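You operate a simulated robot arm through the tools that you are given. There is no shell and no other tool. Be economical: measure what you need, move in short steps, check, and stop when the job is done.

The job below is to be done with a simulated two-armed robot. You get a single attempt, and the scene is never put back.

TASK
Scrap the grooved ring, seal the bench port on the clean one and pump it down to 1.0E-1.
Fine: grooved ring in the steel cup, dust cap on the bench, bolts crosswise, then the port valve, left open; vent key off.
Where things are to end (x, y in the base frame): dust cap within 0.2 m of [0.6, -0.21].

Only the result counts: the job must be done as asked and must still hold three seconds after the hand-in. Knocking over, shifting, dropping, spilling or breaking anything else fails it. Lids that push on must go on centred and level and be pressed home; caps that screw on are set level and turned clockwise until they are tight.

THE ROBOT
Two 6-joint arms with two-finger grippers on one trunk, on a base that drives. Base frame: it is fixed to the floor where the robot stands at the start and does not move with it; the origin is under the middle of the robot, x ahead of it, y to its left, z up. Readings come in m, rad, newtons and seconds.
The left shoulder is at the start at [0.061, 0.143, 0.9], the right one opposite. With the tool pointing down near the work surface each hand reaches from about 0.3 to 0.72 m from the robot's upright axis, wherever it stands, measured 20 degrees to its own side. Places, roughly: big port on the long steel bench [0.7, -0.1, 0.9]; copper ring (5x5x1 cm) [0.6, 0, 0.9]; dust cap (8x8x3 cm) [0.7, -0.1, 0.9]; port valve [0.5, -0.1, 0.9]; small white meter [0.5, -0.2, 0.9]; top of the long steel bench [0.8, 0.5, 0.9]; vent key [0.5, -0.2, 0.9]. Payload 2.45 kg a hand.
The TCP of each hand is the grasp point between the finger pads, 0.026 m short of the fingertips. In the tool frame z runs along the fingers and y along their closing line. Largest opening 0.096 m; the body of the gripper starts 0.069 m behind the TCP.
Orientation is that of the tool frame in the base frame, as a unit quaternion [x, y, z, w]. With the fingers straight down and closing along the base's y, the tool's x points along the base's -x, its y along +y and its z along -z.

THE INTERFACE
- The arms move only by the tool nudge_tool. It takes "left_plan", "right_plan" or both (then of equal length, played together; a hand with none holds still); each is a list that holds one entry, the list of rows, each a list of 7 numbers: the closure in counts, from 0 (fully open) to 255 (shut), then the shift along the tool's x, y, z in m, then the turn, a rotation vector about the tool's x, y, z in rad. In form: [[[fingers, dx, dy, dz, ax, ay, az], ...]]. A call has 1 to 12 rows; each row shifts and turns the commanded pose from where the row before left it, along the tool's axes as they then stand. Each row takes 0.2 s and may step no farther than 0.05 m and 0.15 rad from the row before; otherwise, or with a gripper value out of range, the whole call is refused. Where a pose cannot be reached the arm comes as near as it can. A force on the tool above 40 N (or 10 N above the force at the start of the call, whichever is more), or a blocked arm, ends the call early, and 0.2 s more pass. The fingers move at their own pace and stop on an object; they squeeze with about 35 N. The grip force told is the motor's: it shows also when the fingers shut on nothing. Time passes only in rows, and 0.2 s behind the last, so rows that do not move let the fingers close. The reply holds the time, the measured pose of the TCP, the force on the tool along the base axes, the opening and the grip force, in the units named above and with some noise, with the torque about the TCP (base axes, N m) and any sound that the robot's microphone picked up.
- Cameras (640 x 400 px; columns grow to the right, rows downward): "scene" is now at [0.1337, -0.0303, 1.5048]; the picture's right is [-0.38, -0.92, 0.00], its down [-0.69, 0.28, -0.67] and it looks along [0.62, -0.25, -0.75] (base axes); focal length 279 px, centre (320, 200). "left" rides on the left gripper at [0.082, -0.003, -0.098] in its tool frame; the picture's right is [0.04, 1.00, 0.00], its down [-0.73, 0.03, -0.68] and it looks along [-0.68, 0.03, 0.73] (tool axes); focal length 256 px, centre (320, 200). "right" rides on the right gripper at [0.082, 0.003, -0.098] in its tool frame; the picture's right is [-0.04, 1.00, 0.00], its down [-0.73, -0.03, -0.68] and it looks along [-0.68, -0.03, 0.73] (tool axes); focal length 256 px, centre (320, 200). There is no depth. A picture from a camera that has moved, and an enlarged one, comes with that camera's place and axes in the base frame and with its lens.
- get_image(camera): a new picture of that camera. No time passes.
- slide_trunk(by): slides the trunk up (or, below 0, down) by that many m; the arms and the scene camera ride with it, the base frame stays. It gives what a move gives, with no picture.
- drive_base(legs): drives the robot by 1 to 6 legs, each [ahead, turn to the left] in m and rad, along the robot's own axes; the way and the turn of a leg run together, so that a leg with both is an arc; at most 1.5 m and 3.142 rad a leg. The arms and the cameras ride along, it lands a little off, and it stops where it bumps. It gives what a move gives.
- turn_head(pan, tilt): turns the head with the scene camera to pan (to the left, within 1.501 rad either way) and tilt (down, from -0.506 to 1.204), counted from straight ahead of the robot. It gives what a move gives.
- close_up(camera, box): a new picture of the part [left, top, right, bottom] of that camera's present view, enlarged. No time passes.
- job_done(): hands the job in; it is judged then, once.

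Go step by step. Nothing tells you exact positions but the pictures and the camera data: compare them with the known pose of the tool, close in by small moves and look again before you grip or let go. The budget is 120 turns and 108 pictures, counting those below and the enlarged ones. Unless the task says otherwise, let go and move clear before handing in.

The tools are called as name(argument=value, ...) on one line, values as JSON. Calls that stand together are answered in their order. nudge_tool: Moves the arms, as the interface text tells. Its arguments: {"type":"object","properties":{"left_plan":{"type":"array","items":{"type":"array","items":{"type":"array","items":{"type":"number"}}}},"right_plan":{"type":"array","items":{"type":"array","items":{"type":"array","items":{"type":"number"}}}}},"required":[]} The other tools are called the same way: slide_trunk (by) slides the trunk up or down; drive_base (legs) drives the base; turn_head (pan, tilt) turns the head that bears the scene camera; get_image (camera) takes a picture; close_up (camera, box) takes an enlarged picture of a part of a camera's view; job_done () hands the job in.

At the start:

```text
t: 0.0
left_tcp_pos: [0.5008, 0.0825, 1.1775]
left_ee_rot: [0.003, 1.0, -0.001, 0.001]
left_wrist_force: [0.2, -0.2, 0.4]
left_torque: [-0.01, 0.03, -0.02]
left_width: 0.0961
left_grip_force: 0.0
right_tcp_pos: [0.4381, -0.244, 1.1779]
right_ee_rot: [0.003, 1.0, 0.001, 0.0]
right_wrist_force: [-0.1, 0.4, 0.1]
right_torque: [0.01, -0.02, 0.03]
right_width: 0.096
right_grip_force: 0.1
trunk travel left (down, up): [-0.525, 0.065]
robot x, y, heading: [0.0007, 0.001, -0.004]
head pan, tilt: [-0.391, 0.841]
```

scene: 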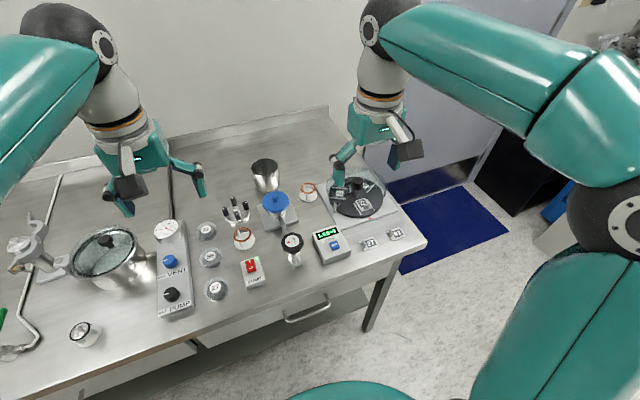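
right: 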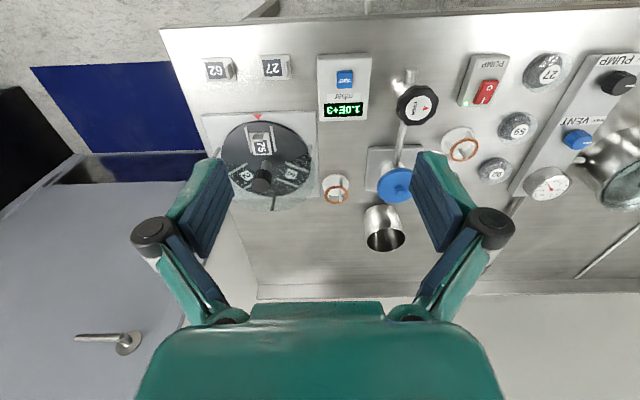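
left: 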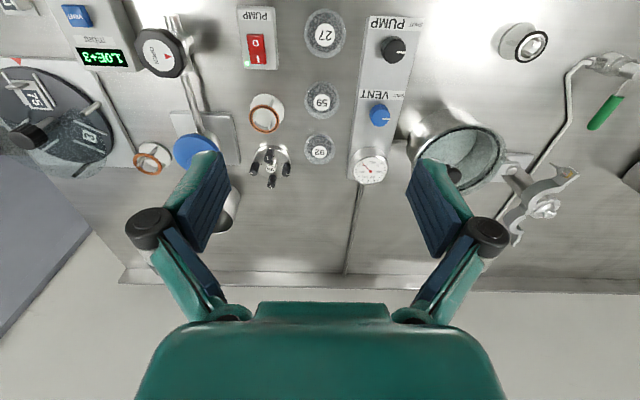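

I see a bench with a blue-capped port, two copper rings, a valve, pump switch, a meter and several other fixtures. I'll look at enlarged views first.

close_up(camera="scene", box=[190, 150, 350, 250])

close_up(camera="scene", box=[190, 200, 430, 350])

close_up(camera="left", box=[110, 0, 430, 200])

close_up(camera="right", box=[190, 50, 510, 250])

```text
4.00 times, centred on (270, 200) of scene
camera zoom: at [0.1337, -0.0303, 1.5048], right [-0.38, -0.92, 0.0], down [-0.69, 0.28, -0.67], along [0.62, -0.25, -0.75], focal length 1118 px, centre (520, 200)
```

zoom: 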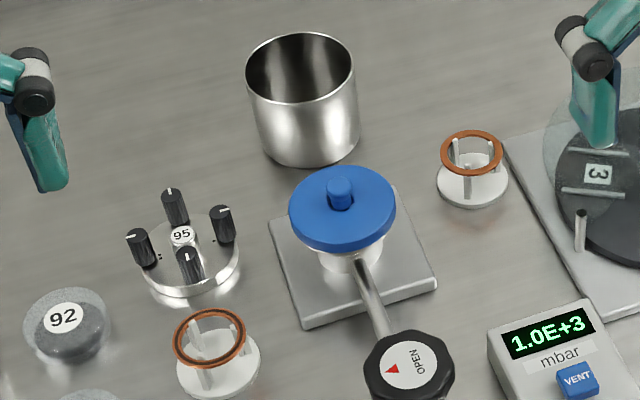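

```text
2.67 times, centred on (310, 275) of scene
camera zoom: at [0.1337, -0.0303, 1.5048], right [-0.38, -0.92, 0.0], down [-0.69, 0.28, -0.67], along [0.62, -0.25, -0.75], focal length 745 px, centre (347, 0)
```

zoom: 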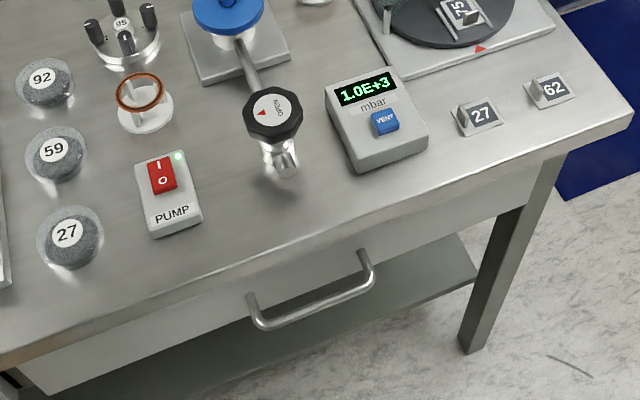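

```text
2.00 times, centred on (270, 100) of left
camera zoom: at [0.42, 0.0795, 1.276], right [-0.03, 1.0, 0.0], down [0.73, 0.03, 0.68], along [0.68, 0.02, -0.73], focal length 512 px, centre (420, 400)
```

zoom: 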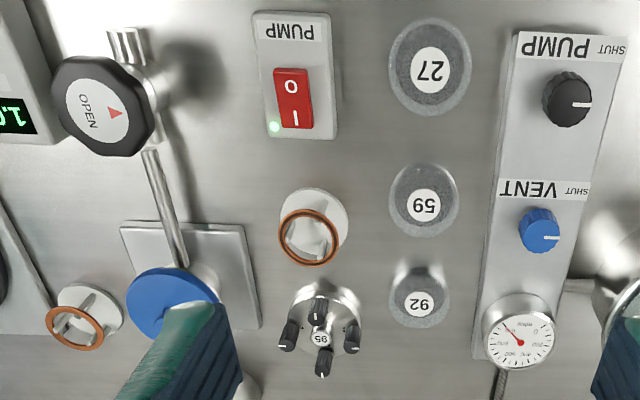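

```text
2.00 times, centred on (350, 150) of right
camera zoom: at [0.3569, -0.2404, 1.2756], right [0.04, 1.0, 0.0], down [0.73, -0.03, 0.68], along [0.68, -0.03, -0.73], focal length 512 px, centre (260, 300)
```

zoom: 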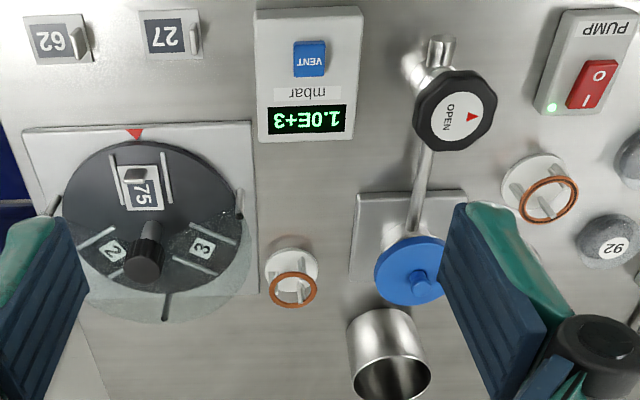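

Two copper rings on white stands; I need to tell which one is grooved. Zooming in on each, plus the port, the flange, and the meter.

close_up(camera="scene", box=[227, 222, 259, 242])

close_up(camera="scene", box=[292, 178, 324, 198])

close_up(camera="scene", box=[212, 190, 260, 220])

close_up(camera="left", box=[235, 85, 299, 125])

close_up(camera="right", box=[304, 170, 368, 210])

```text
16.00 times, centred on (243, 232) of scene
camera zoom: at [0.1337, -0.0303, 1.5048], right [-0.38, -0.92, 0.0], down [-0.69, 0.28, -0.67], along [0.62, -0.25, -0.75], focal length 4471 px, centre (1552, -312)
```

zoom: 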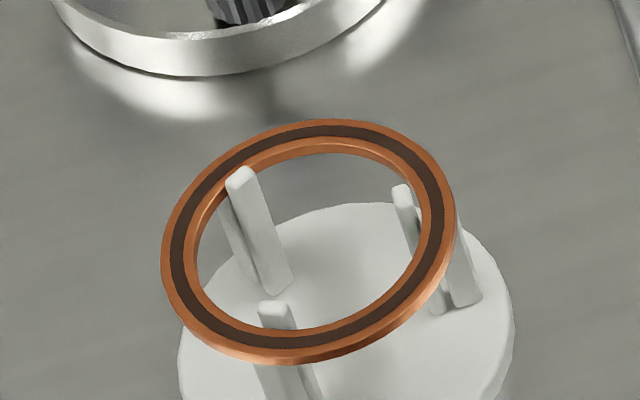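

```text
16.00 times, centred on (308, 188) of scene
camera zoom: at [0.1337, -0.0303, 1.5048], right [-0.38, -0.92, 0.0], down [-0.69, 0.28, -0.67], along [0.62, -0.25, -0.75], focal length 4471 px, centre (512, 392)
```

zoom: 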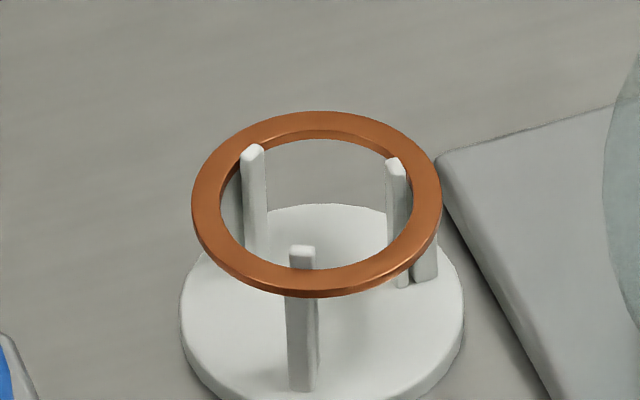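

```text
13.33 times, centred on (236, 205) of scene
camera zoom: at [0.1337, -0.0303, 1.5048], right [-0.38, -0.92, 0.0], down [-0.69, 0.28, -0.67], along [0.62, -0.25, -0.75], focal length 3726 px, centre (1440, 133)
```

zoom: 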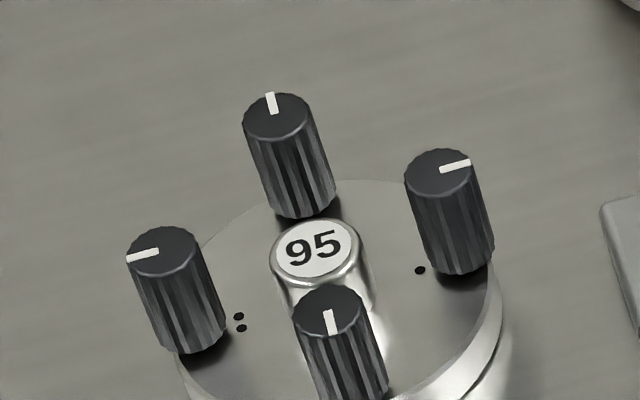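

```text
10.00 times, centred on (267, 105) of left
camera zoom: at [0.42, 0.0795, 1.276], right [-0.03, 1.0, 0.0], down [0.73, 0.03, 0.68], along [0.68, 0.02, -0.73], focal length 2560 px, centre (850, 1150)
```

zoom: 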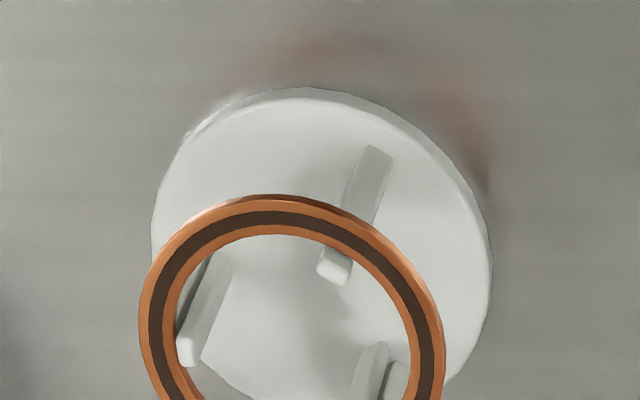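

```text
10.00 times, centred on (336, 190) of right
camera zoom: at [0.3569, -0.2404, 1.2756], right [0.04, 1.0, 0.0], down [0.73, -0.03, 0.68], along [0.68, -0.03, -0.73], focal length 2560 px, centre (160, 300)
```

zoom: 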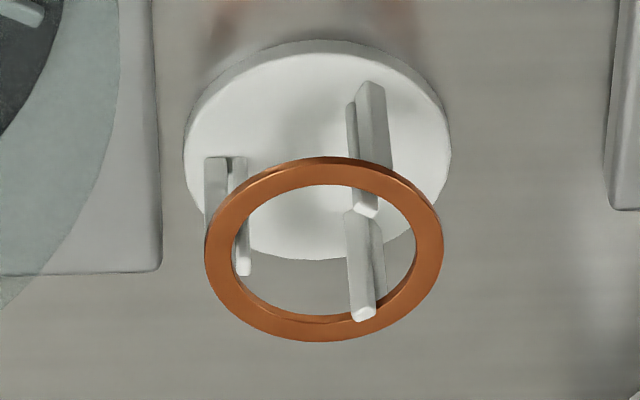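

The ring at about (0.606, -0.002) is the grooved one, and the ring at about (0.70, -0.225) is clean but near the limit of reach. I'll look down to see how much room there is to drive forward.

turn_head(pan=-0.3, tilt=1.2)

get_image(camera="scene")

```text
t: 0.8
left_tcp_pos: [0.5015, 0.0828, 1.1783]
left_ee_rot: [0.003, 1.0, 0.0, 0.001]
left_wrist_force: [0.3, -0.2, -0.7]
left_torque: [0.01, 0.03, 0.0]
left_width: 0.0963
left_grip_force: 0.1
right_tcp_pos: [0.4385, -0.2442, 1.1779]
right_ee_rot: [0.002, 1.0, 0.0, -0.001]
right_wrist_force: [0.2, -0.3, 0.3]
right_torque: [0.03, -0.03, 0.01]
right_width: 0.096
right_grip_force: 0.1
trunk travel left (down, up): [-0.525, 0.065]
robot x, y, heading: [-0.0013, 0.0019, -0.001]
head pan, tilt: [-0.3, 1.201]
```

```text
95 pictures are left
camera scene: at [0.1144, -0.0168, 1.4805], right [-0.3, -0.96, 0.0], down [-0.89, 0.28, -0.36], along [0.35, -0.11, -0.93], focal length 279 px, centre (320, 200)
```

scene: 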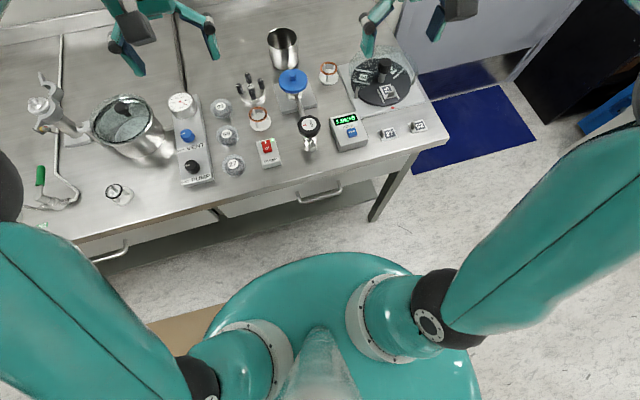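

The floor in front of the robot is clear. I'll drive ahead 0.08 m, then point the head at the workspace and measure again.

drive_base(legs=[[0.08, 0]])

turn_head(pan=-0.25, tilt=0.95)

get_image(camera="scene")

get_image(camera="right")

get_image(camera="left")

```text
t: 1.9
left_tcp_pos: [0.5852, 0.0827, 1.1773]
left_ee_rot: [0.003, 1.0, 0.0, 0.001]
left_wrist_force: [-0.2, -0.3, 0.1]
left_torque: [0.03, 0.05, -0.01]
left_width: 0.0961
left_grip_force: 0.1
right_tcp_pos: [0.5199, -0.2445, 1.1767]
right_ee_rot: [0.003, 1.0, 0.0, 0.0]
right_wrist_force: [1.3, -0.4, -0.2]
right_torque: [-0.03, 0.06, -0.01]
right_width: 0.0961
right_grip_force: 0.0
trunk travel left (down, up): [-0.525, 0.065]
robot x, y, heading: [0.0835, 0.0008, -0.002]
head pan, tilt: [-0.3, 1.201]
```

```text
t: 2.7
left_tcp_pos: [0.5819, 0.0811, 1.1794]
left_ee_rot: [0.003, 1.0, 0.0, 0.001]
left_wrist_force: [-0.7, 0.2, 1.0]
left_torque: [0.01, 0.01, 0.01]
left_width: 0.0959
left_grip_force: 0.0
right_tcp_pos: [0.5176, -0.2445, 1.1794]
right_ee_rot: [0.003, 1.0, 0.001, 0.0]
right_wrist_force: [-0.3, 0.6, 1.1]
right_torque: [0.01, 0.05, 0.02]
right_width: 0.0957
right_grip_force: 0.1
trunk travel left (down, up): [-0.525, 0.065]
robot x, y, heading: [0.0819, -0.0047, -0.006]
head pan, tilt: [-0.25, 0.949]
```

```text
94 pictures are left
camera scene: at [0.2116, -0.0182, 1.4966], right [-0.25, -0.97, 0.0], down [-0.79, 0.2, -0.58], along [0.56, -0.14, -0.81], focal length 279 px, centre (320, 200)
```

scene: 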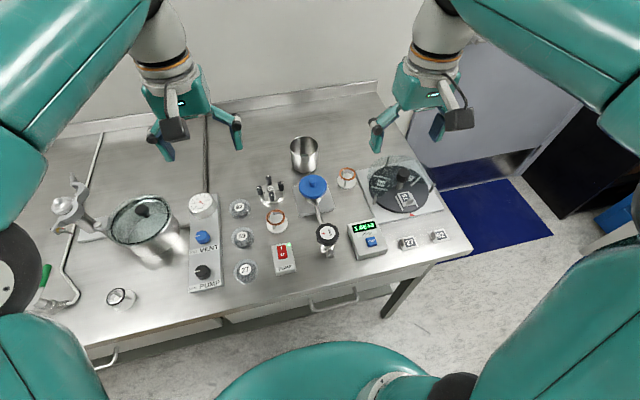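

```text
93 pictures are left
camera right: at [0.4371, -0.2404, 1.2765], right [0.04, 1.0, 0.0], down [0.73, -0.03, 0.68], along [0.68, -0.03, -0.73], focal length 256 px, centre (320, 200)
```

right: 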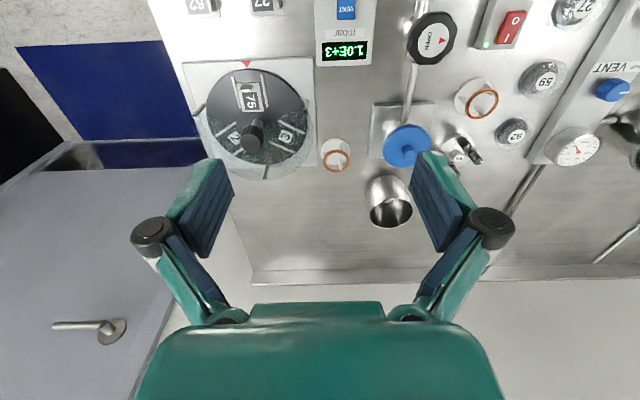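

```text
92 pictures are left
camera left: at [0.5002, 0.0794, 1.2769], right [-0.03, 1.0, 0.0], down [0.73, 0.03, 0.68], along [0.68, 0.02, -0.73], focal length 256 px, centre (320, 200)
```

left: 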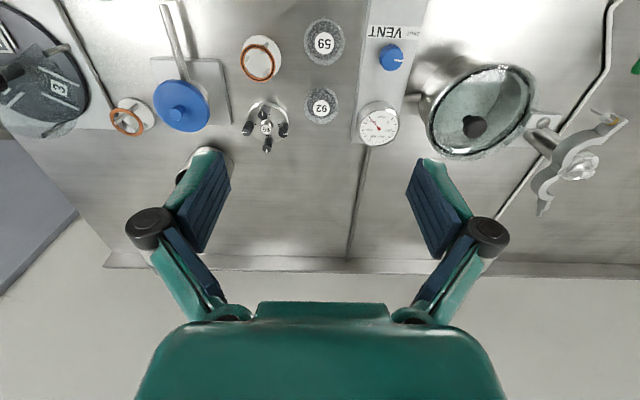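

Triangulating from both hand cameras:
- Bench top: about z 0.85
- Port and cap: (0.658, -0.112, 0.917)
- Grooved ring: (0.607, 0, 0.89)
- Clean ring: (0.695, -0.224, 0.892)
- Flange 95: (0.70, 0)
- Cup: (0.795, -0.118), a bit far

I'll drive ahead another 0.04 m and move the left arm aside.

drive_base(legs=[[0.04, 0]])

nudge_tool(left_plan=[[[0, 0.02, 0.05, 0, 0, 0, 0], [0, 0.02, 0.05, 0, 0, 0, 0], [0, 0.02, 0.04, 0, 0, 0, 0], [0, 0.02, 0.04, 0, 0, 0, 0]]], right_plan=[[[0, 0, 0.03, 0.03, 0, 0, 0], [0, -0.01, 0.03, 0.03, 0, 0, 0], [0, -0.01, 0.03, 0.03, 0, 0, 0], [0, 0, 0.02, 0, 0, 0, 0]]])

get_image(camera="right")

get_image(camera="scene")

```text
t: 3.5
left_tcp_pos: [0.6245, 0.0824, 1.1755]
left_ee_rot: [0.003, 1.0, 0.001, -0.001]
left_wrist_force: [0.7, 0.0, -0.8]
left_torque: [-0.02, 0.1, 0.01]
left_width: 0.0958
left_grip_force: 0.0
right_tcp_pos: [0.5614, -0.2436, 1.1774]
right_ee_rot: [0.002, 1.0, 0.0, -0.002]
right_wrist_force: [0.2, -1.1, 0.0]
right_torque: [0.02, 0.09, -0.03]
right_width: 0.0961
right_grip_force: 0.1
trunk travel left (down, up): [-0.525, 0.065]
robot x, y, heading: [0.1191, 0.0027, 0.0]
head pan, tilt: [-0.25, 0.949]
```

```text
refused: row 1 steps farther than a row can; nothing moved
```

```text
91 pictures are left
camera right: at [0.4808, -0.2403, 1.2753], right [0.04, 1.0, 0.0], down [0.74, -0.03, 0.68], along [0.68, -0.03, -0.74], focal length 256 px, centre (320, 200)
```

right: 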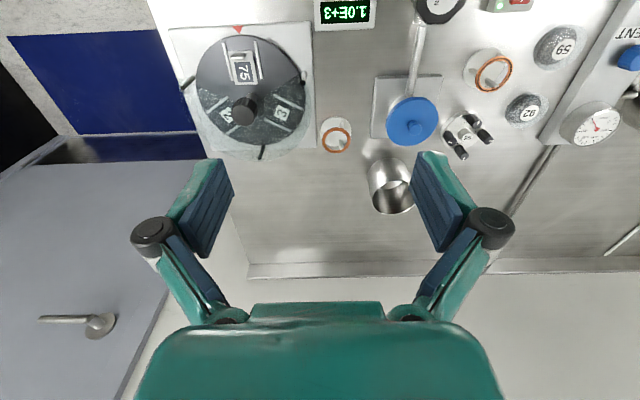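

```text
90 pictures are left
camera scene: at [0.2558, -0.0182, 1.4962], right [-0.25, -0.97, 0.0], down [-0.79, 0.2, -0.58], along [0.56, -0.14, -0.81], focal length 279 px, centre (320, 200)
```

scene: 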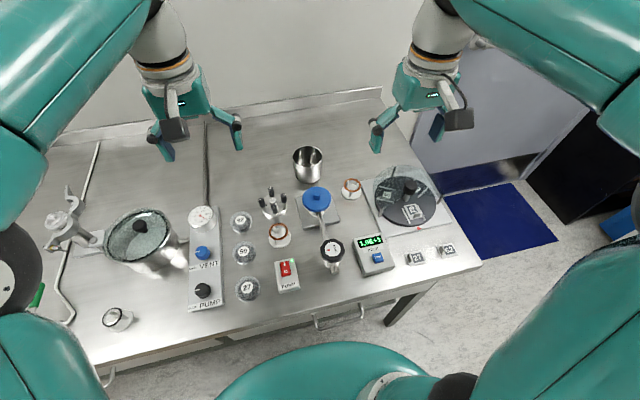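

I'll move the right hand above the dust cap and the left arm aside.

nudge_tool(left_plan=[[[0, 0.02, 0.045, 0, 0, 0, 0], [0, 0.02, 0.045, 0, 0, 0, 0], [0, 0.02, 0.04, 0, 0, 0, 0], [0, 0.02, 0.03, 0, 0, 0, 0], [0, 0, 0, 0, 0, 0, 0]]], right_plan=[[[0, -0.0194, 0.0264, 0.0294, 0, 0, 0], [0, -0.0194, 0.0264, 0.0294, 0, 0, 0], [0, -0.0194, 0.0264, 0.0294, 0, 0, 0], [0, -0.0194, 0.0264, 0.0294, 0, 0, 0], [0, -0.0194, 0.0264, 0.0294, 0, 0, 0]]])

get_image(camera="right")

get_image(camera="left")

```text
t: 4.8
left_tcp_pos: [0.5445, 0.2428, 1.1768]
left_ee_rot: [0.003, 1.0, 0.0, 0.0]
left_wrist_force: [0.3, -0.1, -0.1]
left_torque: [-0.01, 0.03, -0.02]
left_width: 0.0961
left_grip_force: 0.1
right_tcp_pos: [0.6589, -0.1141, 1.0323]
right_ee_rot: [0.003, 1.0, 0.0, -0.002]
right_wrist_force: [0.8, 0.2, -1.1]
right_torque: [-0.03, 0.05, 0.0]
right_width: 0.0959
right_grip_force: 0.1
trunk travel left (down, up): [-0.525, 0.065]
robot x, y, heading: [0.1206, -0.0019, -0.002]
head pan, tilt: [-0.25, 0.949]
```

```text
89 pictures are left
camera right: at [0.5781, -0.1091, 1.1299], right [0.04, 1.0, 0.0], down [0.74, -0.03, 0.68], along [0.68, -0.03, -0.74], focal length 256 px, centre (320, 200)
```

right: 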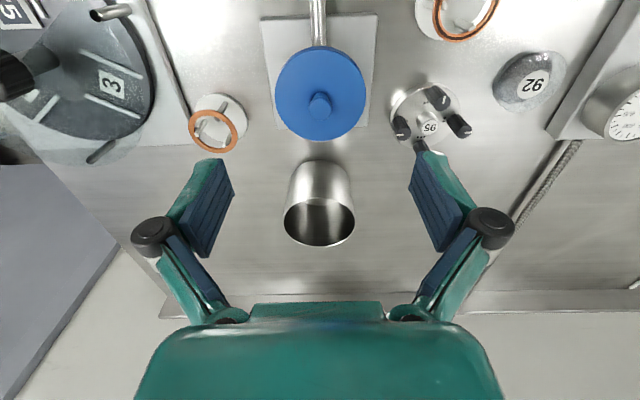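

```text
88 pictures are left
camera left: at [0.4635, 0.2396, 1.2751], right [-0.03, 1.0, 0.0], down [0.73, 0.02, 0.68], along [0.68, 0.02, -0.73], focal length 256 px, centre (320, 200)
```

left: 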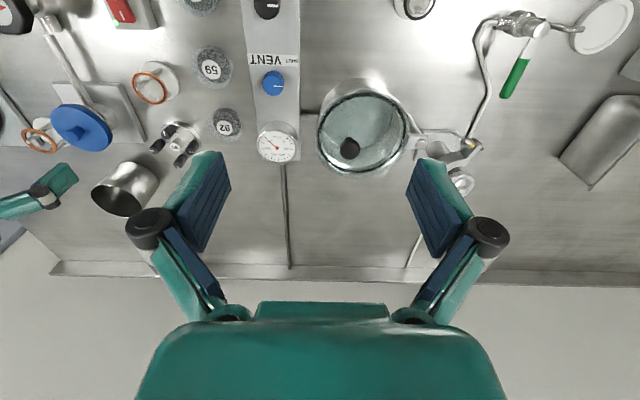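

The hand is almost over the cap; the knob top is about z 0.94. I'll descend around the knob, stop with the tips just above the disc, and close.

nudge_tool(right_plan=[[[60, 0.0035, 0.001, 0.03, 0, 0, 0], [90, 0, 0, 0.03, 0, 0, 0], [100, 0, 0, 0.015, 0, 0, 0], [100, 0, 0, 0, 0, 0, 0]]])

get_image(camera="right")

```text
t: 5.8
left_tcp_pos: [0.5419, 0.241, 1.1777]
left_ee_rot: [0.002, 1.0, -0.001, 0.0]
left_wrist_force: [0.5, 0.3, 0.7]
left_torque: [0.01, 0.02, 0.01]
left_width: 0.0958
left_grip_force: 0.0
right_tcp_pos: [0.654, -0.1121, 0.9566]
right_ee_rot: [0.003, 1.0, -0.001, -0.001]
right_wrist_force: [0.2, -0.7, 0.6]
right_torque: [-0.01, -0.02, -0.04]
right_width: 0.0584
right_grip_force: 0.1
trunk travel left (down, up): [-0.525, 0.065]
robot x, y, heading: [0.12, 0.0028, -0.002]
head pan, tilt: [-0.25, 0.949]
```

```text
87 pictures are left
camera right: at [0.5726, -0.108, 1.0536], right [0.04, 1.0, 0.0], down [0.73, -0.03, 0.68], along [0.68, -0.03, -0.74], focal length 256 px, centre (320, 200)
```

right: 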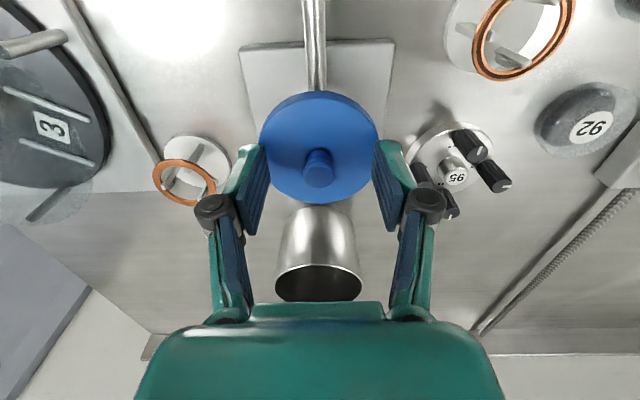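

Well centred on the knob. I'll go down 11 mm more and close.

nudge_tool(right_plan=[[[100, 0, 0, 0.011, 0, 0, 0], [180, 0, 0, 0, 0, 0, 0], [230, 0, 0, 0, 0, 0, 0], [230, 0, 0, 0, 0, 0, 0], [230, 0, 0, 0, 0, 0, 0]]])

close_up(camera="right", box=[200, 80, 440, 230])

```text
t: 7.0
left_tcp_pos: [0.5416, 0.242, 1.178]
left_ee_rot: [0.002, 1.0, 0.001, 0.001]
left_wrist_force: [0.0, -0.9, 0.7]
left_torque: [0.01, 0.01, 0.01]
left_width: 0.0962
left_grip_force: 0.1
right_tcp_pos: [0.6528, -0.1128, 0.9497]
right_ee_rot: [0.003, 1.0, 0.001, 0.004]
right_wrist_force: [3.3, -9.8, 37.0]
right_torque: [-0.19, -0.12, 0.0]
right_width: 0.0155
right_grip_force: 34.9
trunk travel left (down, up): [-0.525, 0.065]
robot x, y, heading: [0.1203, 0.0004, 0.001]
head pan, tilt: [-0.25, 0.949]
```

```text
2.67 times, centred on (320, 155) of right
camera zoom: at [0.5712, -0.1086, 1.0465], right [0.05, 1.0, 0.0], down [0.73, -0.03, 0.69], along [0.68, -0.03, -0.73], focal length 683 px, centre (320, 320)
```

zoom: 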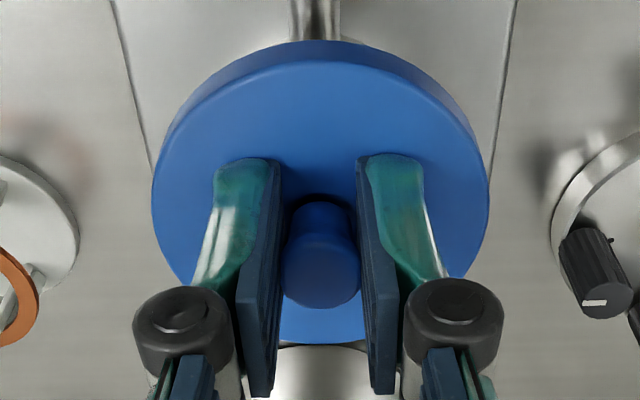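

The knob is gripped, at 0.0155 m width. I'll lift straight up and look at the port.

nudge_tool(right_plan=[[[230, 0, 0, -0.01, 0, 0, 0], [230, 0, 0, -0.02, 0, 0, 0], [230, 0, 0, -0.03, 0, 0, 0], [230, 0, 0, -0.03, 0, 0, 0], [230, 0, 0, 0, 0, 0, 0]]])

get_image(camera="right")

get_image(camera="scene")

```text
t: 8.2
left_tcp_pos: [0.5441, 0.2409, 1.1769]
left_ee_rot: [0.003, 1.0, 0.0, 0.001]
left_wrist_force: [-0.1, -0.3, 0.3]
left_torque: [0.01, 0.01, -0.01]
left_width: 0.096
left_grip_force: 0.1
right_tcp_pos: [0.6508, -0.1134, 1.0364]
right_ee_rot: [0.002, 1.0, 0.0, -0.001]
right_wrist_force: [-0.3, 1.1, -0.2]
right_torque: [0.03, 0.01, -0.04]
right_width: 0.0151
right_grip_force: 35.0
trunk travel left (down, up): [-0.525, 0.065]
robot x, y, heading: [0.12, 0.0007, 0.002]
head pan, tilt: [-0.25, 0.949]
```

```text
85 pictures are left
camera right: at [0.5709, -0.1084, 1.1339], right [0.04, 1.0, 0.0], down [0.74, -0.03, 0.68], along [0.68, -0.03, -0.74], focal length 256 px, centre (320, 200)
```

right: 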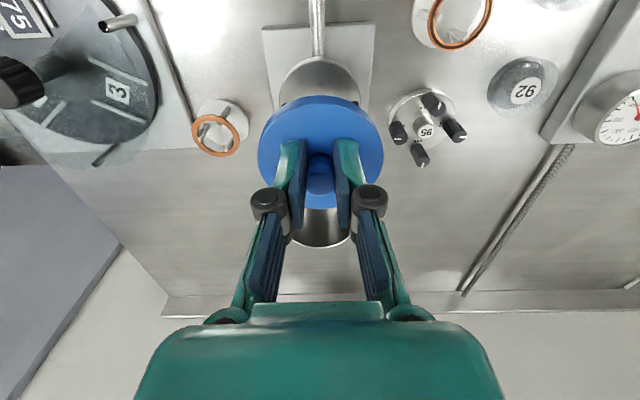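

```text
84 pictures are left
camera scene: at [0.253, -0.0181, 1.4965], right [-0.25, -0.97, 0.0], down [-0.79, 0.2, -0.58], along [0.56, -0.14, -0.81], focal length 279 px, centre (320, 200)
```

scene: 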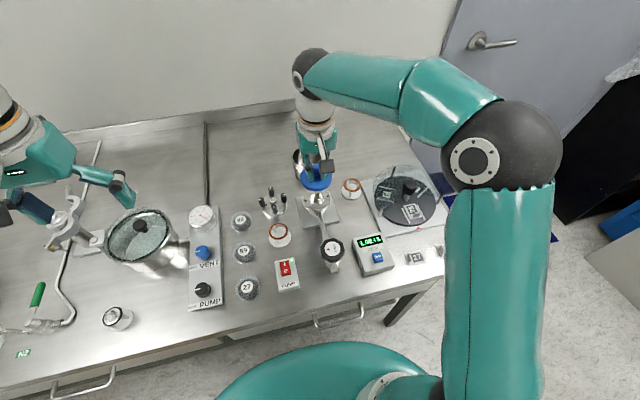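

The cap came off, baring a polished port. I'll carry it to the free bench behind the clean ring at about (0.78, -0.225), which is 0.18 m from the given point. I'll pause above it to check.

nudge_tool(right_plan=[[[230, -0.0323, -0.028, 0, 0, 0, 0], [230, -0.0323, -0.028, 0, 0, 0, 0], [230, -0.0323, -0.028, 0, 0, 0, 0], [230, -0.0323, -0.028, 0, 0, 0, 0], [230, 0, 0, 0.03, 0, 0, 0], [230, 0, 0, 0.03, 0, 0, 0], [230, 0, 0, 0, 0, 0, 0]]])

get_image(camera="right")

get_image(camera="scene")

```text
t: 9.8
left_tcp_pos: [0.5425, 0.2429, 1.178]
left_ee_rot: [0.003, 1.0, 0.0, 0.001]
left_wrist_force: [-0.1, -0.2, 0.5]
left_torque: [-0.02, 0.0, 0.01]
left_width: 0.0959
left_grip_force: 0.0
right_tcp_pos: [0.7686, -0.2142, 0.974]
right_ee_rot: [0.002, 1.0, 0.0, -0.003]
right_wrist_force: [-0.5, 0.1, -0.1]
right_torque: [-0.03, 0.01, -0.01]
right_width: 0.0152
right_grip_force: 35.2
right hand out of reach, approached as far as the arm can: row 4
trunk travel left (down, up): [-0.525, 0.065]
robot x, y, heading: [0.1207, -0.0014, -0.001]
head pan, tilt: [-0.25, 0.949]
```

```text
83 pictures are left
camera right: at [0.6872, -0.2112, 1.0716], right [0.04, 1.0, 0.0], down [0.73, -0.03, 0.68], along [0.68, -0.03, -0.73], focal length 256 px, centre (320, 200)
```

right: 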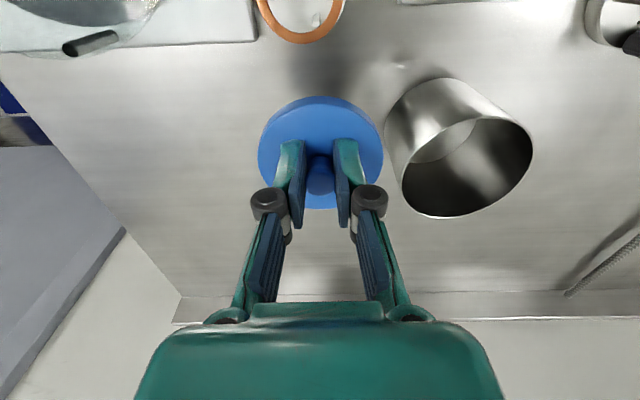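

```text
82 pictures are left
camera scene: at [0.2516, -0.0181, 1.4967], right [-0.25, -0.97, 0.0], down [-0.79, 0.2, -0.58], along [0.56, -0.14, -0.81], focal length 279 px, centre (320, 200)
```

scene: 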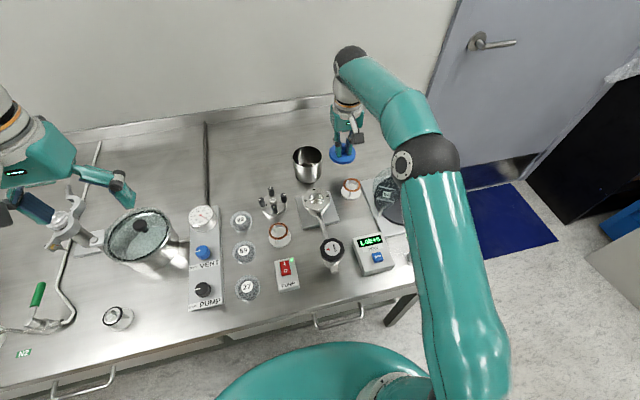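

The arm ran to its reach limit, but lower down it should extend farther. I'll descend while edging outward to clear the clean ring's stand.

nudge_tool(right_plan=[[[230, -0.005, -0.004, 0.02, 0, 0, 0], [230, -0.005, -0.003, 0.02, 0, 0, 0], [230, 0, 0, 0.01, 0, 0, 0], [230, 0, 0, 0, 0, 0, 0]]])

get_image(camera="right")

```text
t: 10.8
left_tcp_pos: [0.5444, 0.2404, 1.1776]
left_ee_rot: [0.002, 1.0, 0.001, 0.0]
left_wrist_force: [0.0, -0.1, -0.8]
left_torque: [0.01, -0.03, 0.03]
left_width: 0.0962
left_grip_force: 0.1
right_tcp_pos: [0.7786, -0.2226, 0.9244]
right_ee_rot: [0.003, 1.0, 0.0, -0.001]
right_wrist_force: [0.1, 0.1, -0.5]
right_torque: [-0.02, -0.01, -0.01]
right_width: 0.0154
right_grip_force: 35.1
trunk travel left (down, up): [-0.525, 0.065]
robot x, y, heading: [0.1226, 0.0007, -0.003]
head pan, tilt: [-0.25, 0.949]
```

```text
81 pictures are left
camera right: at [0.6971, -0.2184, 1.0224], right [0.04, 1.0, 0.0], down [0.73, -0.03, 0.68], along [0.68, -0.03, -0.74], focal length 256 px, centre (320, 200)
```

right: 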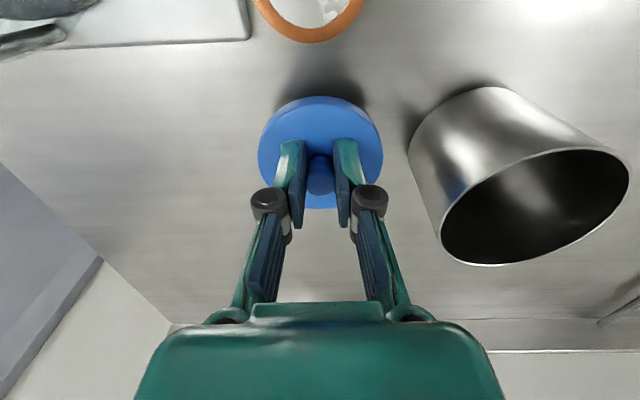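

The spot is clear. I'll lower the cap onto the bench.

nudge_tool(right_plan=[[[230, 0, 0, 0.015, 0, 0, 0], [230, 0, 0, 0.01, 0, 0, 0], [230, 0, 0, 0.005, 0, 0, 0], [230, 0, 0, 0.004, 0, 0, 0], [230, 0, 0, 0.003, 0, 0, 0], [230, 0, 0, 0.003, 0, 0, 0]]])

```text
t: 12.0
left_tcp_pos: [0.5423, 0.2419, 1.1773]
left_ee_rot: [0.002, 1.0, 0.0, 0.001]
left_wrist_force: [0.7, 0.1, -0.3]
left_torque: [0.01, 0.0, 0.01]
left_width: 0.0961
left_grip_force: 0.1
right_tcp_pos: [0.7809, -0.224, 0.8954]
right_ee_rot: [0.004, 1.0, 0.0, 0.007]
right_wrist_force: [-7.2, -0.1, 16.4]
right_torque: [0.05, 0.55, -0.02]
right_width: 0.0153
right_grip_force: 35.0
trunk travel left (down, up): [-0.525, 0.065]
robot x, y, heading: [0.1216, -0.0048, -0.001]
head pan, tilt: [-0.25, 0.949]
stopped in row 6 (right hand): the force on the tool passed its limit at 42 N (the readings are from after the stop); the commanded pose is now the measured one
```

Contact made at z 0.895. I'll ease up slightly, open modestly and rise.

nudge_tool(right_plan=[[[230, 0, 0, -0.0015, 0, 0, 0], [150, 0, 0, 0, 0, 0, 0], [120, 0, 0, 0, 0, 0, 0], [120, 0, 0, 0, 0, 0, 0], [120, 0, 0, -0.02, 0, 0, 0], [120, 0, 0, -0.03, 0, 0, 0], [120, 0.02, 0, -0.04, 0, 0, 0], [120, 0.03, 0, -0.03, 0, 0, 0]]])

get_image(camera="right")

```text
t: 13.8
left_tcp_pos: [0.5422, 0.2408, 1.1791]
left_ee_rot: [0.003, 1.0, 0.0, 0.001]
left_wrist_force: [0.1, 0.3, -0.1]
left_torque: [0.02, -0.02, -0.02]
left_width: 0.0959
left_grip_force: 0.1
right_tcp_pos: [0.7282, -0.224, 1.013]
right_ee_rot: [0.003, 1.0, 0.0, 0.006]
right_wrist_force: [-1.2, -0.2, 0.4]
right_torque: [-0.01, -0.02, 0.0]
right_width: 0.0508
right_grip_force: 0.1
trunk travel left (down, up): [-0.525, 0.065]
robot x, y, heading: [0.1236, 0.0021, 0.004]
head pan, tilt: [-0.25, 0.949]
```

```text
80 pictures are left
camera right: at [0.6457, -0.2206, 1.1105], right [0.04, 1.0, 0.0], down [0.73, -0.03, 0.69], along [0.69, -0.03, -0.73], focal length 256 px, centre (320, 200)
```

right: 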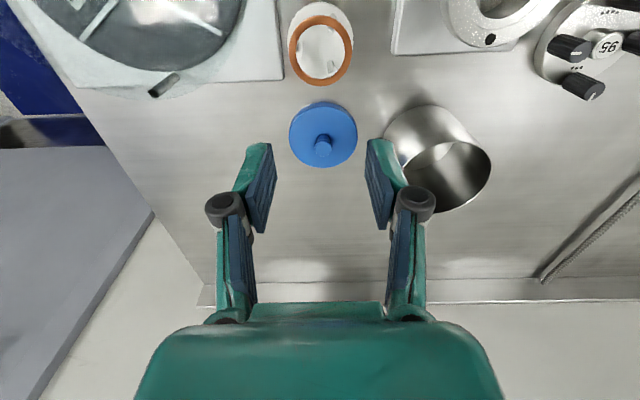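

The cap is placed. Now to the grooved ring, approaching above (0.607, 0).

nudge_tool(right_plan=[[[60, 0.0202, 0.0373, 0, 0, 0.012, 0], [60, 0.0202, 0.0373, 0, 0, 0, 0], [60, 0.0202, 0.0373, 0, 0, 0, 0], [60, 0.0202, 0.0373, 0, 0, 0, 0], [60, 0.0202, 0.0373, 0, 0, 0, 0], [60, 0.0202, 0.0373, 0, 0, 0, 0], [60, 0, 0, 0, 0, 0, 0]]])

get_image(camera="right")

get_image(camera="left")

```text
t: 15.4
left_tcp_pos: [0.5434, 0.2412, 1.1778]
left_ee_rot: [0.002, 1.0, 0.0, 0.0]
left_wrist_force: [0.7, -0.1, 0.4]
left_torque: [0.04, 0.01, 0.0]
left_width: 0.096
left_grip_force: 0.0
right_tcp_pos: [0.61, -0.0008, 1.0146]
right_ee_rot: [0.003, 1.0, 0.0, -0.001]
right_wrist_force: [-0.5, -0.3, 0.6]
right_torque: [-0.02, 0.03, 0.01]
right_width: 0.0733
right_grip_force: 0.1
trunk travel left (down, up): [-0.525, 0.065]
robot x, y, heading: [0.1194, -0.0019, -0.0]
head pan, tilt: [-0.25, 0.949]
```

```text
79 pictures are left
camera right: at [0.5287, 0.0029, 1.1119], right [0.05, 1.0, 0.0], down [0.73, -0.03, 0.68], along [0.68, -0.03, -0.73], focal length 256 px, centre (320, 200)
```

right: 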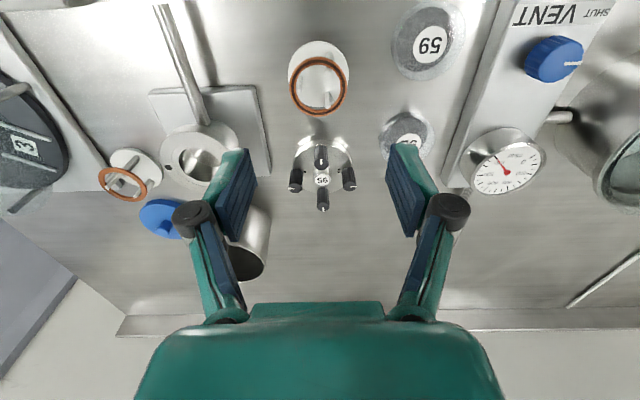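

```text
78 pictures are left
camera left: at [0.4625, 0.2385, 1.2761], right [-0.03, 1.0, 0.0], down [0.73, 0.02, 0.68], along [0.68, 0.02, -0.73], focal length 256 px, centre (320, 200)
```

left: 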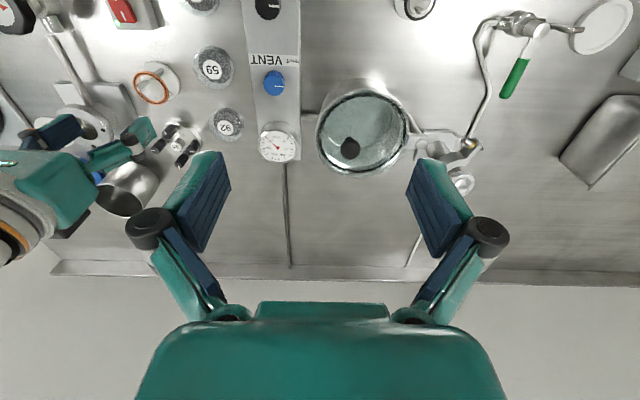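

The ring is centred almost under the hand, at about (0.605, -0.0015). I'll descend partway first, then check.

nudge_tool(right_plan=[[[60, 0.0045, -0.0007, 0.03, 0, 0, 0], [60, 0, 0, 0.03, 0, 0, 0], [60, 0, 0, 0.02, 0, 0, 0], [60, 0, 0, 0, 0, 0, 0]]])

get_image(camera="right")

```text
t: 16.4
left_tcp_pos: [0.5428, 0.2421, 1.1783]
left_ee_rot: [0.002, 1.0, 0.0, -0.001]
left_wrist_force: [-0.3, 0.6, -0.1]
left_torque: [0.01, -0.01, -0.01]
left_width: 0.0959
left_grip_force: 0.1
right_tcp_pos: [0.6055, 0.0001, 0.9341]
right_ee_rot: [0.003, 1.0, -0.001, 0.0]
right_wrist_force: [0.1, -0.5, -0.1]
right_torque: [-0.01, 0.0, 0.0]
right_width: 0.0735
right_grip_force: 0.1
trunk travel left (down, up): [-0.525, 0.065]
robot x, y, heading: [0.1199, 0.0004, 0.001]
head pan, tilt: [-0.25, 0.949]
```

```text
77 pictures are left
camera right: at [0.5238, 0.0039, 1.0318], right [0.05, 1.0, 0.0], down [0.73, -0.03, 0.68], along [0.68, -0.03, -0.73], focal length 256 px, centre (320, 200)
```

right: 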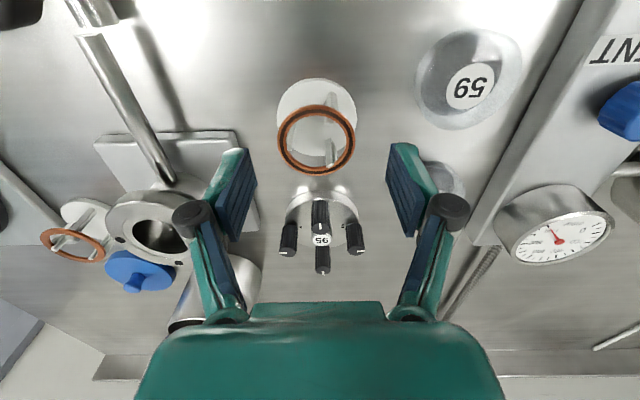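

Aligned. I'll descend to z 0.905 and close on the ring.

nudge_tool(right_plan=[[[60, 0.0015, -0.002, 0.015, 0, 0, 0], [60, 0, 0, 0.015, 0, 0, 0], [120, 0, 0, 0, 0, 0, 0], [160, 0, 0, 0, 0, 0, 0], [160, 0, 0, 0, 0, 0, 0]]])

close_up(camera="right", box=[200, 100, 440, 250])

```text
t: 17.6
left_tcp_pos: [0.5439, 0.2405, 1.1791]
left_ee_rot: [0.003, 1.0, 0.001, 0.0]
left_wrist_force: [0.5, 0.2, 0.4]
left_torque: [-0.01, 0.03, 0.02]
left_width: 0.0962
left_grip_force: 0.1
right_tcp_pos: [0.6034, -0.0036, 0.9037]
right_ee_rot: [0.003, 1.0, 0.0, 0.0]
right_wrist_force: [2.2, -9.5, 3.0]
right_torque: [-0.3, -0.1, 0.06]
right_width: 0.046
right_grip_force: 35.3
trunk travel left (down, up): [-0.525, 0.065]
robot x, y, heading: [0.1211, 0.0019, 0.002]
head pan, tilt: [-0.25, 0.949]
```

```text
2.67 times, centred on (320, 175) of right
camera zoom: at [0.5226, 0.0009, 1.0016], right [0.05, 1.0, 0.0], down [0.73, -0.03, 0.68], along [0.68, -0.03, -0.73], focal length 683 px, centre (320, 267)
```

zoom: 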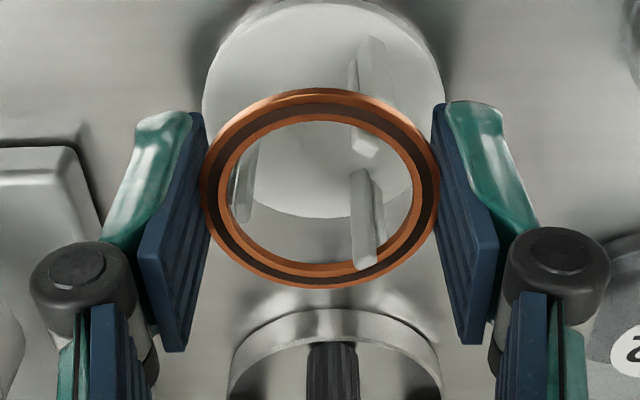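

Gripped at 0.046 m. There's a slight side load, so I'll ease 1.5 mm in -y and then lift straight up.

nudge_tool(right_plan=[[[160, 0, -0.0015, 0, 0, 0, 0], [160, 0, 0, -0.01, 0, 0, 0], [160, 0, 0, -0.02, 0, 0, 0], [160, 0, 0, -0.03, 0, 0, 0], [160, 0, 0, -0.04, 0, 0, 0], [160, 0, 0, 0, 0, 0, 0]]])

get_image(camera="right")

```text
t: 19.0
left_tcp_pos: [0.545, 0.2415, 1.1784]
left_ee_rot: [0.003, 1.0, 0.001, 0.0]
left_wrist_force: [0.2, 0.3, -0.1]
left_torque: [0.01, 0.03, -0.03]
left_width: 0.0958
left_grip_force: 0.1
right_tcp_pos: [0.6023, -0.0029, 1.004]
right_ee_rot: [0.003, 1.0, 0.0, 0.0]
right_wrist_force: [0.2, 0.3, 0.2]
right_torque: [-0.03, 0.0, 0.02]
right_width: 0.046
right_grip_force: 35.3
trunk travel left (down, up): [-0.525, 0.065]
robot x, y, heading: [0.1215, -0.0034, 0.001]
head pan, tilt: [-0.25, 0.949]
```

```text
75 pictures are left
camera right: at [0.5214, 0.0013, 1.102], right [0.05, 1.0, 0.0], down [0.73, -0.03, 0.68], along [0.68, -0.03, -0.74], focal length 256 px, centre (320, 200)
```

right: 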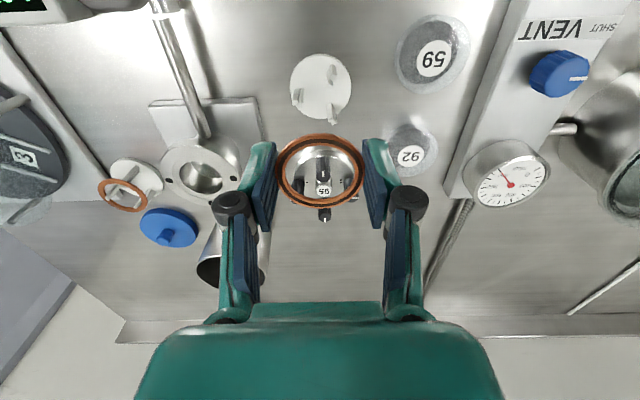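

The grooved ring is held. Cup rim is at about (0.79, -0.12, 0.934). I'll carry the ring there.

nudge_tool(right_plan=[[[160, -0.0376, -0.0233, 0, 0, 0, 0], [160, -0.0376, -0.0233, 0, 0, 0, 0], [160, -0.0376, -0.0233, 0.005, 0, 0, 0], [160, -0.0376, -0.0233, 0.01, 0, 0, 0], [160, -0.0376, -0.0233, 0.01, 0, 0, 0], [160, 0, 0, 0, 0, 0, 0]]])

get_image(camera="right")

get_image(camera="left")

```text
t: 20.4
left_tcp_pos: [0.5424, 0.2413, 1.178]
left_ee_rot: [0.003, 1.0, 0.0, 0.0]
left_wrist_force: [-0.3, 0.1, 0.2]
left_torque: [-0.01, -0.03, 0.0]
left_width: 0.0961
left_grip_force: 0.1
right_tcp_pos: [0.7812, -0.1149, 0.9786]
right_ee_rot: [0.003, 1.0, -0.001, 0.0]
right_wrist_force: [-0.8, 0.5, 0.2]
right_torque: [0.01, -0.02, -0.01]
right_width: 0.0457
right_grip_force: 35.2
right hand out of reach, approached as far as the arm can: row 5
trunk travel left (down, up): [-0.525, 0.065]
robot x, y, heading: [0.122, 0.0012, -0.001]
head pan, tilt: [-0.25, 0.949]
```

```text
74 pictures are left
camera right: at [0.6992, -0.1106, 1.0778], right [0.05, 1.0, 0.0], down [0.73, -0.03, 0.68], along [0.68, -0.03, -0.73], focal length 256 px, centre (320, 200)
```

right: 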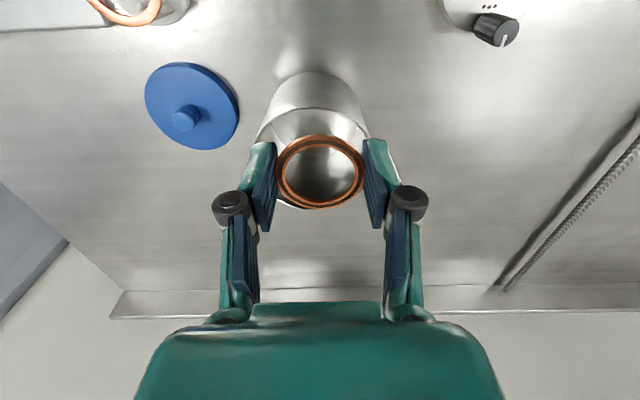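

```text
73 pictures are left
camera left: at [0.4617, 0.2388, 1.2762], right [-0.03, 1.0, 0.0], down [0.73, 0.03, 0.68], along [0.68, 0.02, -0.73], focal length 256 px, centre (320, 200)
```

left: 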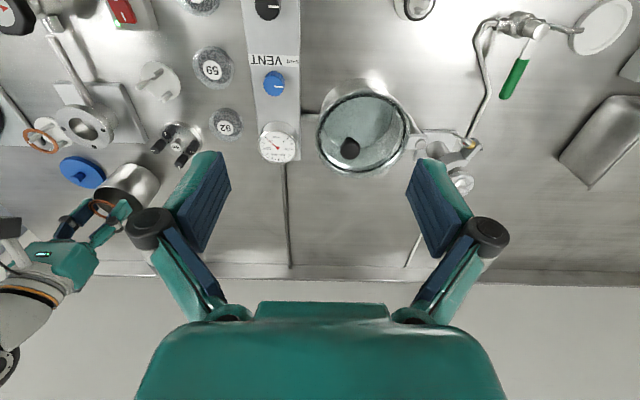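

The hand sits about 15 mm short of the cup's centre, at the limit of reach. Tilting the fingers outward a little will bring the ring farther forward.

nudge_tool(right_plan=[[[160, 0, 0, 0, 0, -0.125, 0], [160, 0, 0, 0, 0, -0.125, 0], [160, -0.016, -0.002, 0.005, 0, 0, 0], [160, 0, 0, 0, 0, 0, 0]]])

get_image(camera="right")

close_up(camera="scene", box=[260, 130, 380, 205])

close_up(camera="left", box=[40, 140, 168, 220])

```text
t: 21.4
left_tcp_pos: [0.5428, 0.2412, 1.1792]
left_ee_rot: [0.003, 1.0, -0.001, 0.001]
left_wrist_force: [0.5, 0.4, -0.2]
left_torque: [-0.06, -0.01, -0.01]
left_width: 0.096
left_grip_force: 0.0
right_tcp_pos: [0.7969, -0.1173, 0.9803]
right_ee_rot: [0.002, 0.992, 0.0, 0.124]
right_wrist_force: [0.0, -0.3, -0.1]
right_torque: [0.0, -0.01, -0.05]
right_width: 0.0459
right_grip_force: 35.3
trunk travel left (down, up): [-0.525, 0.065]
robot x, y, heading: [0.1225, -0.0008, 0.002]
head pan, tilt: [-0.25, 0.949]
```

```text
72 pictures are left
camera right: at [0.6936, -0.1122, 1.0549], right [0.04, 1.0, 0.01], down [0.54, -0.03, 0.84], along [0.84, -0.03, -0.54], focal length 256 px, centre (320, 200)
```

right: 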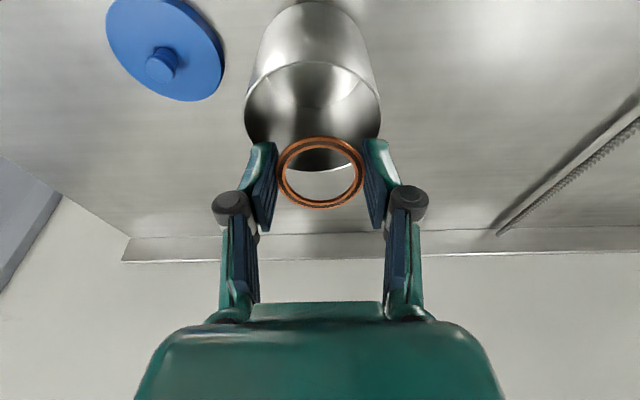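

```text
5.33 times, centred on (320, 168) of scene
camera zoom: at [0.2517, -0.0183, 1.4967], right [-0.25, -0.97, 0.0], down [-0.79, 0.2, -0.58], along [0.56, -0.14, -0.81], focal length 1490 px, centre (320, 373)
```

zoom: 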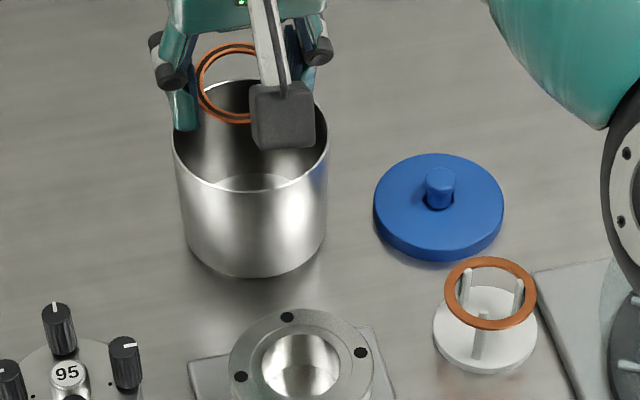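

```text
5.00 times, centred on (104, 180) of left
camera zoom: at [0.4616, 0.2388, 1.2764], right [-0.03, 1.0, 0.0], down [0.73, 0.03, 0.68], along [0.68, 0.02, -0.73], focal length 1280 px, centre (1400, 300)
```

zoom: 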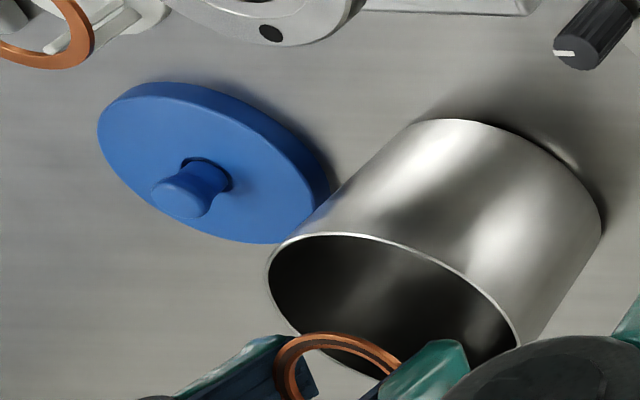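

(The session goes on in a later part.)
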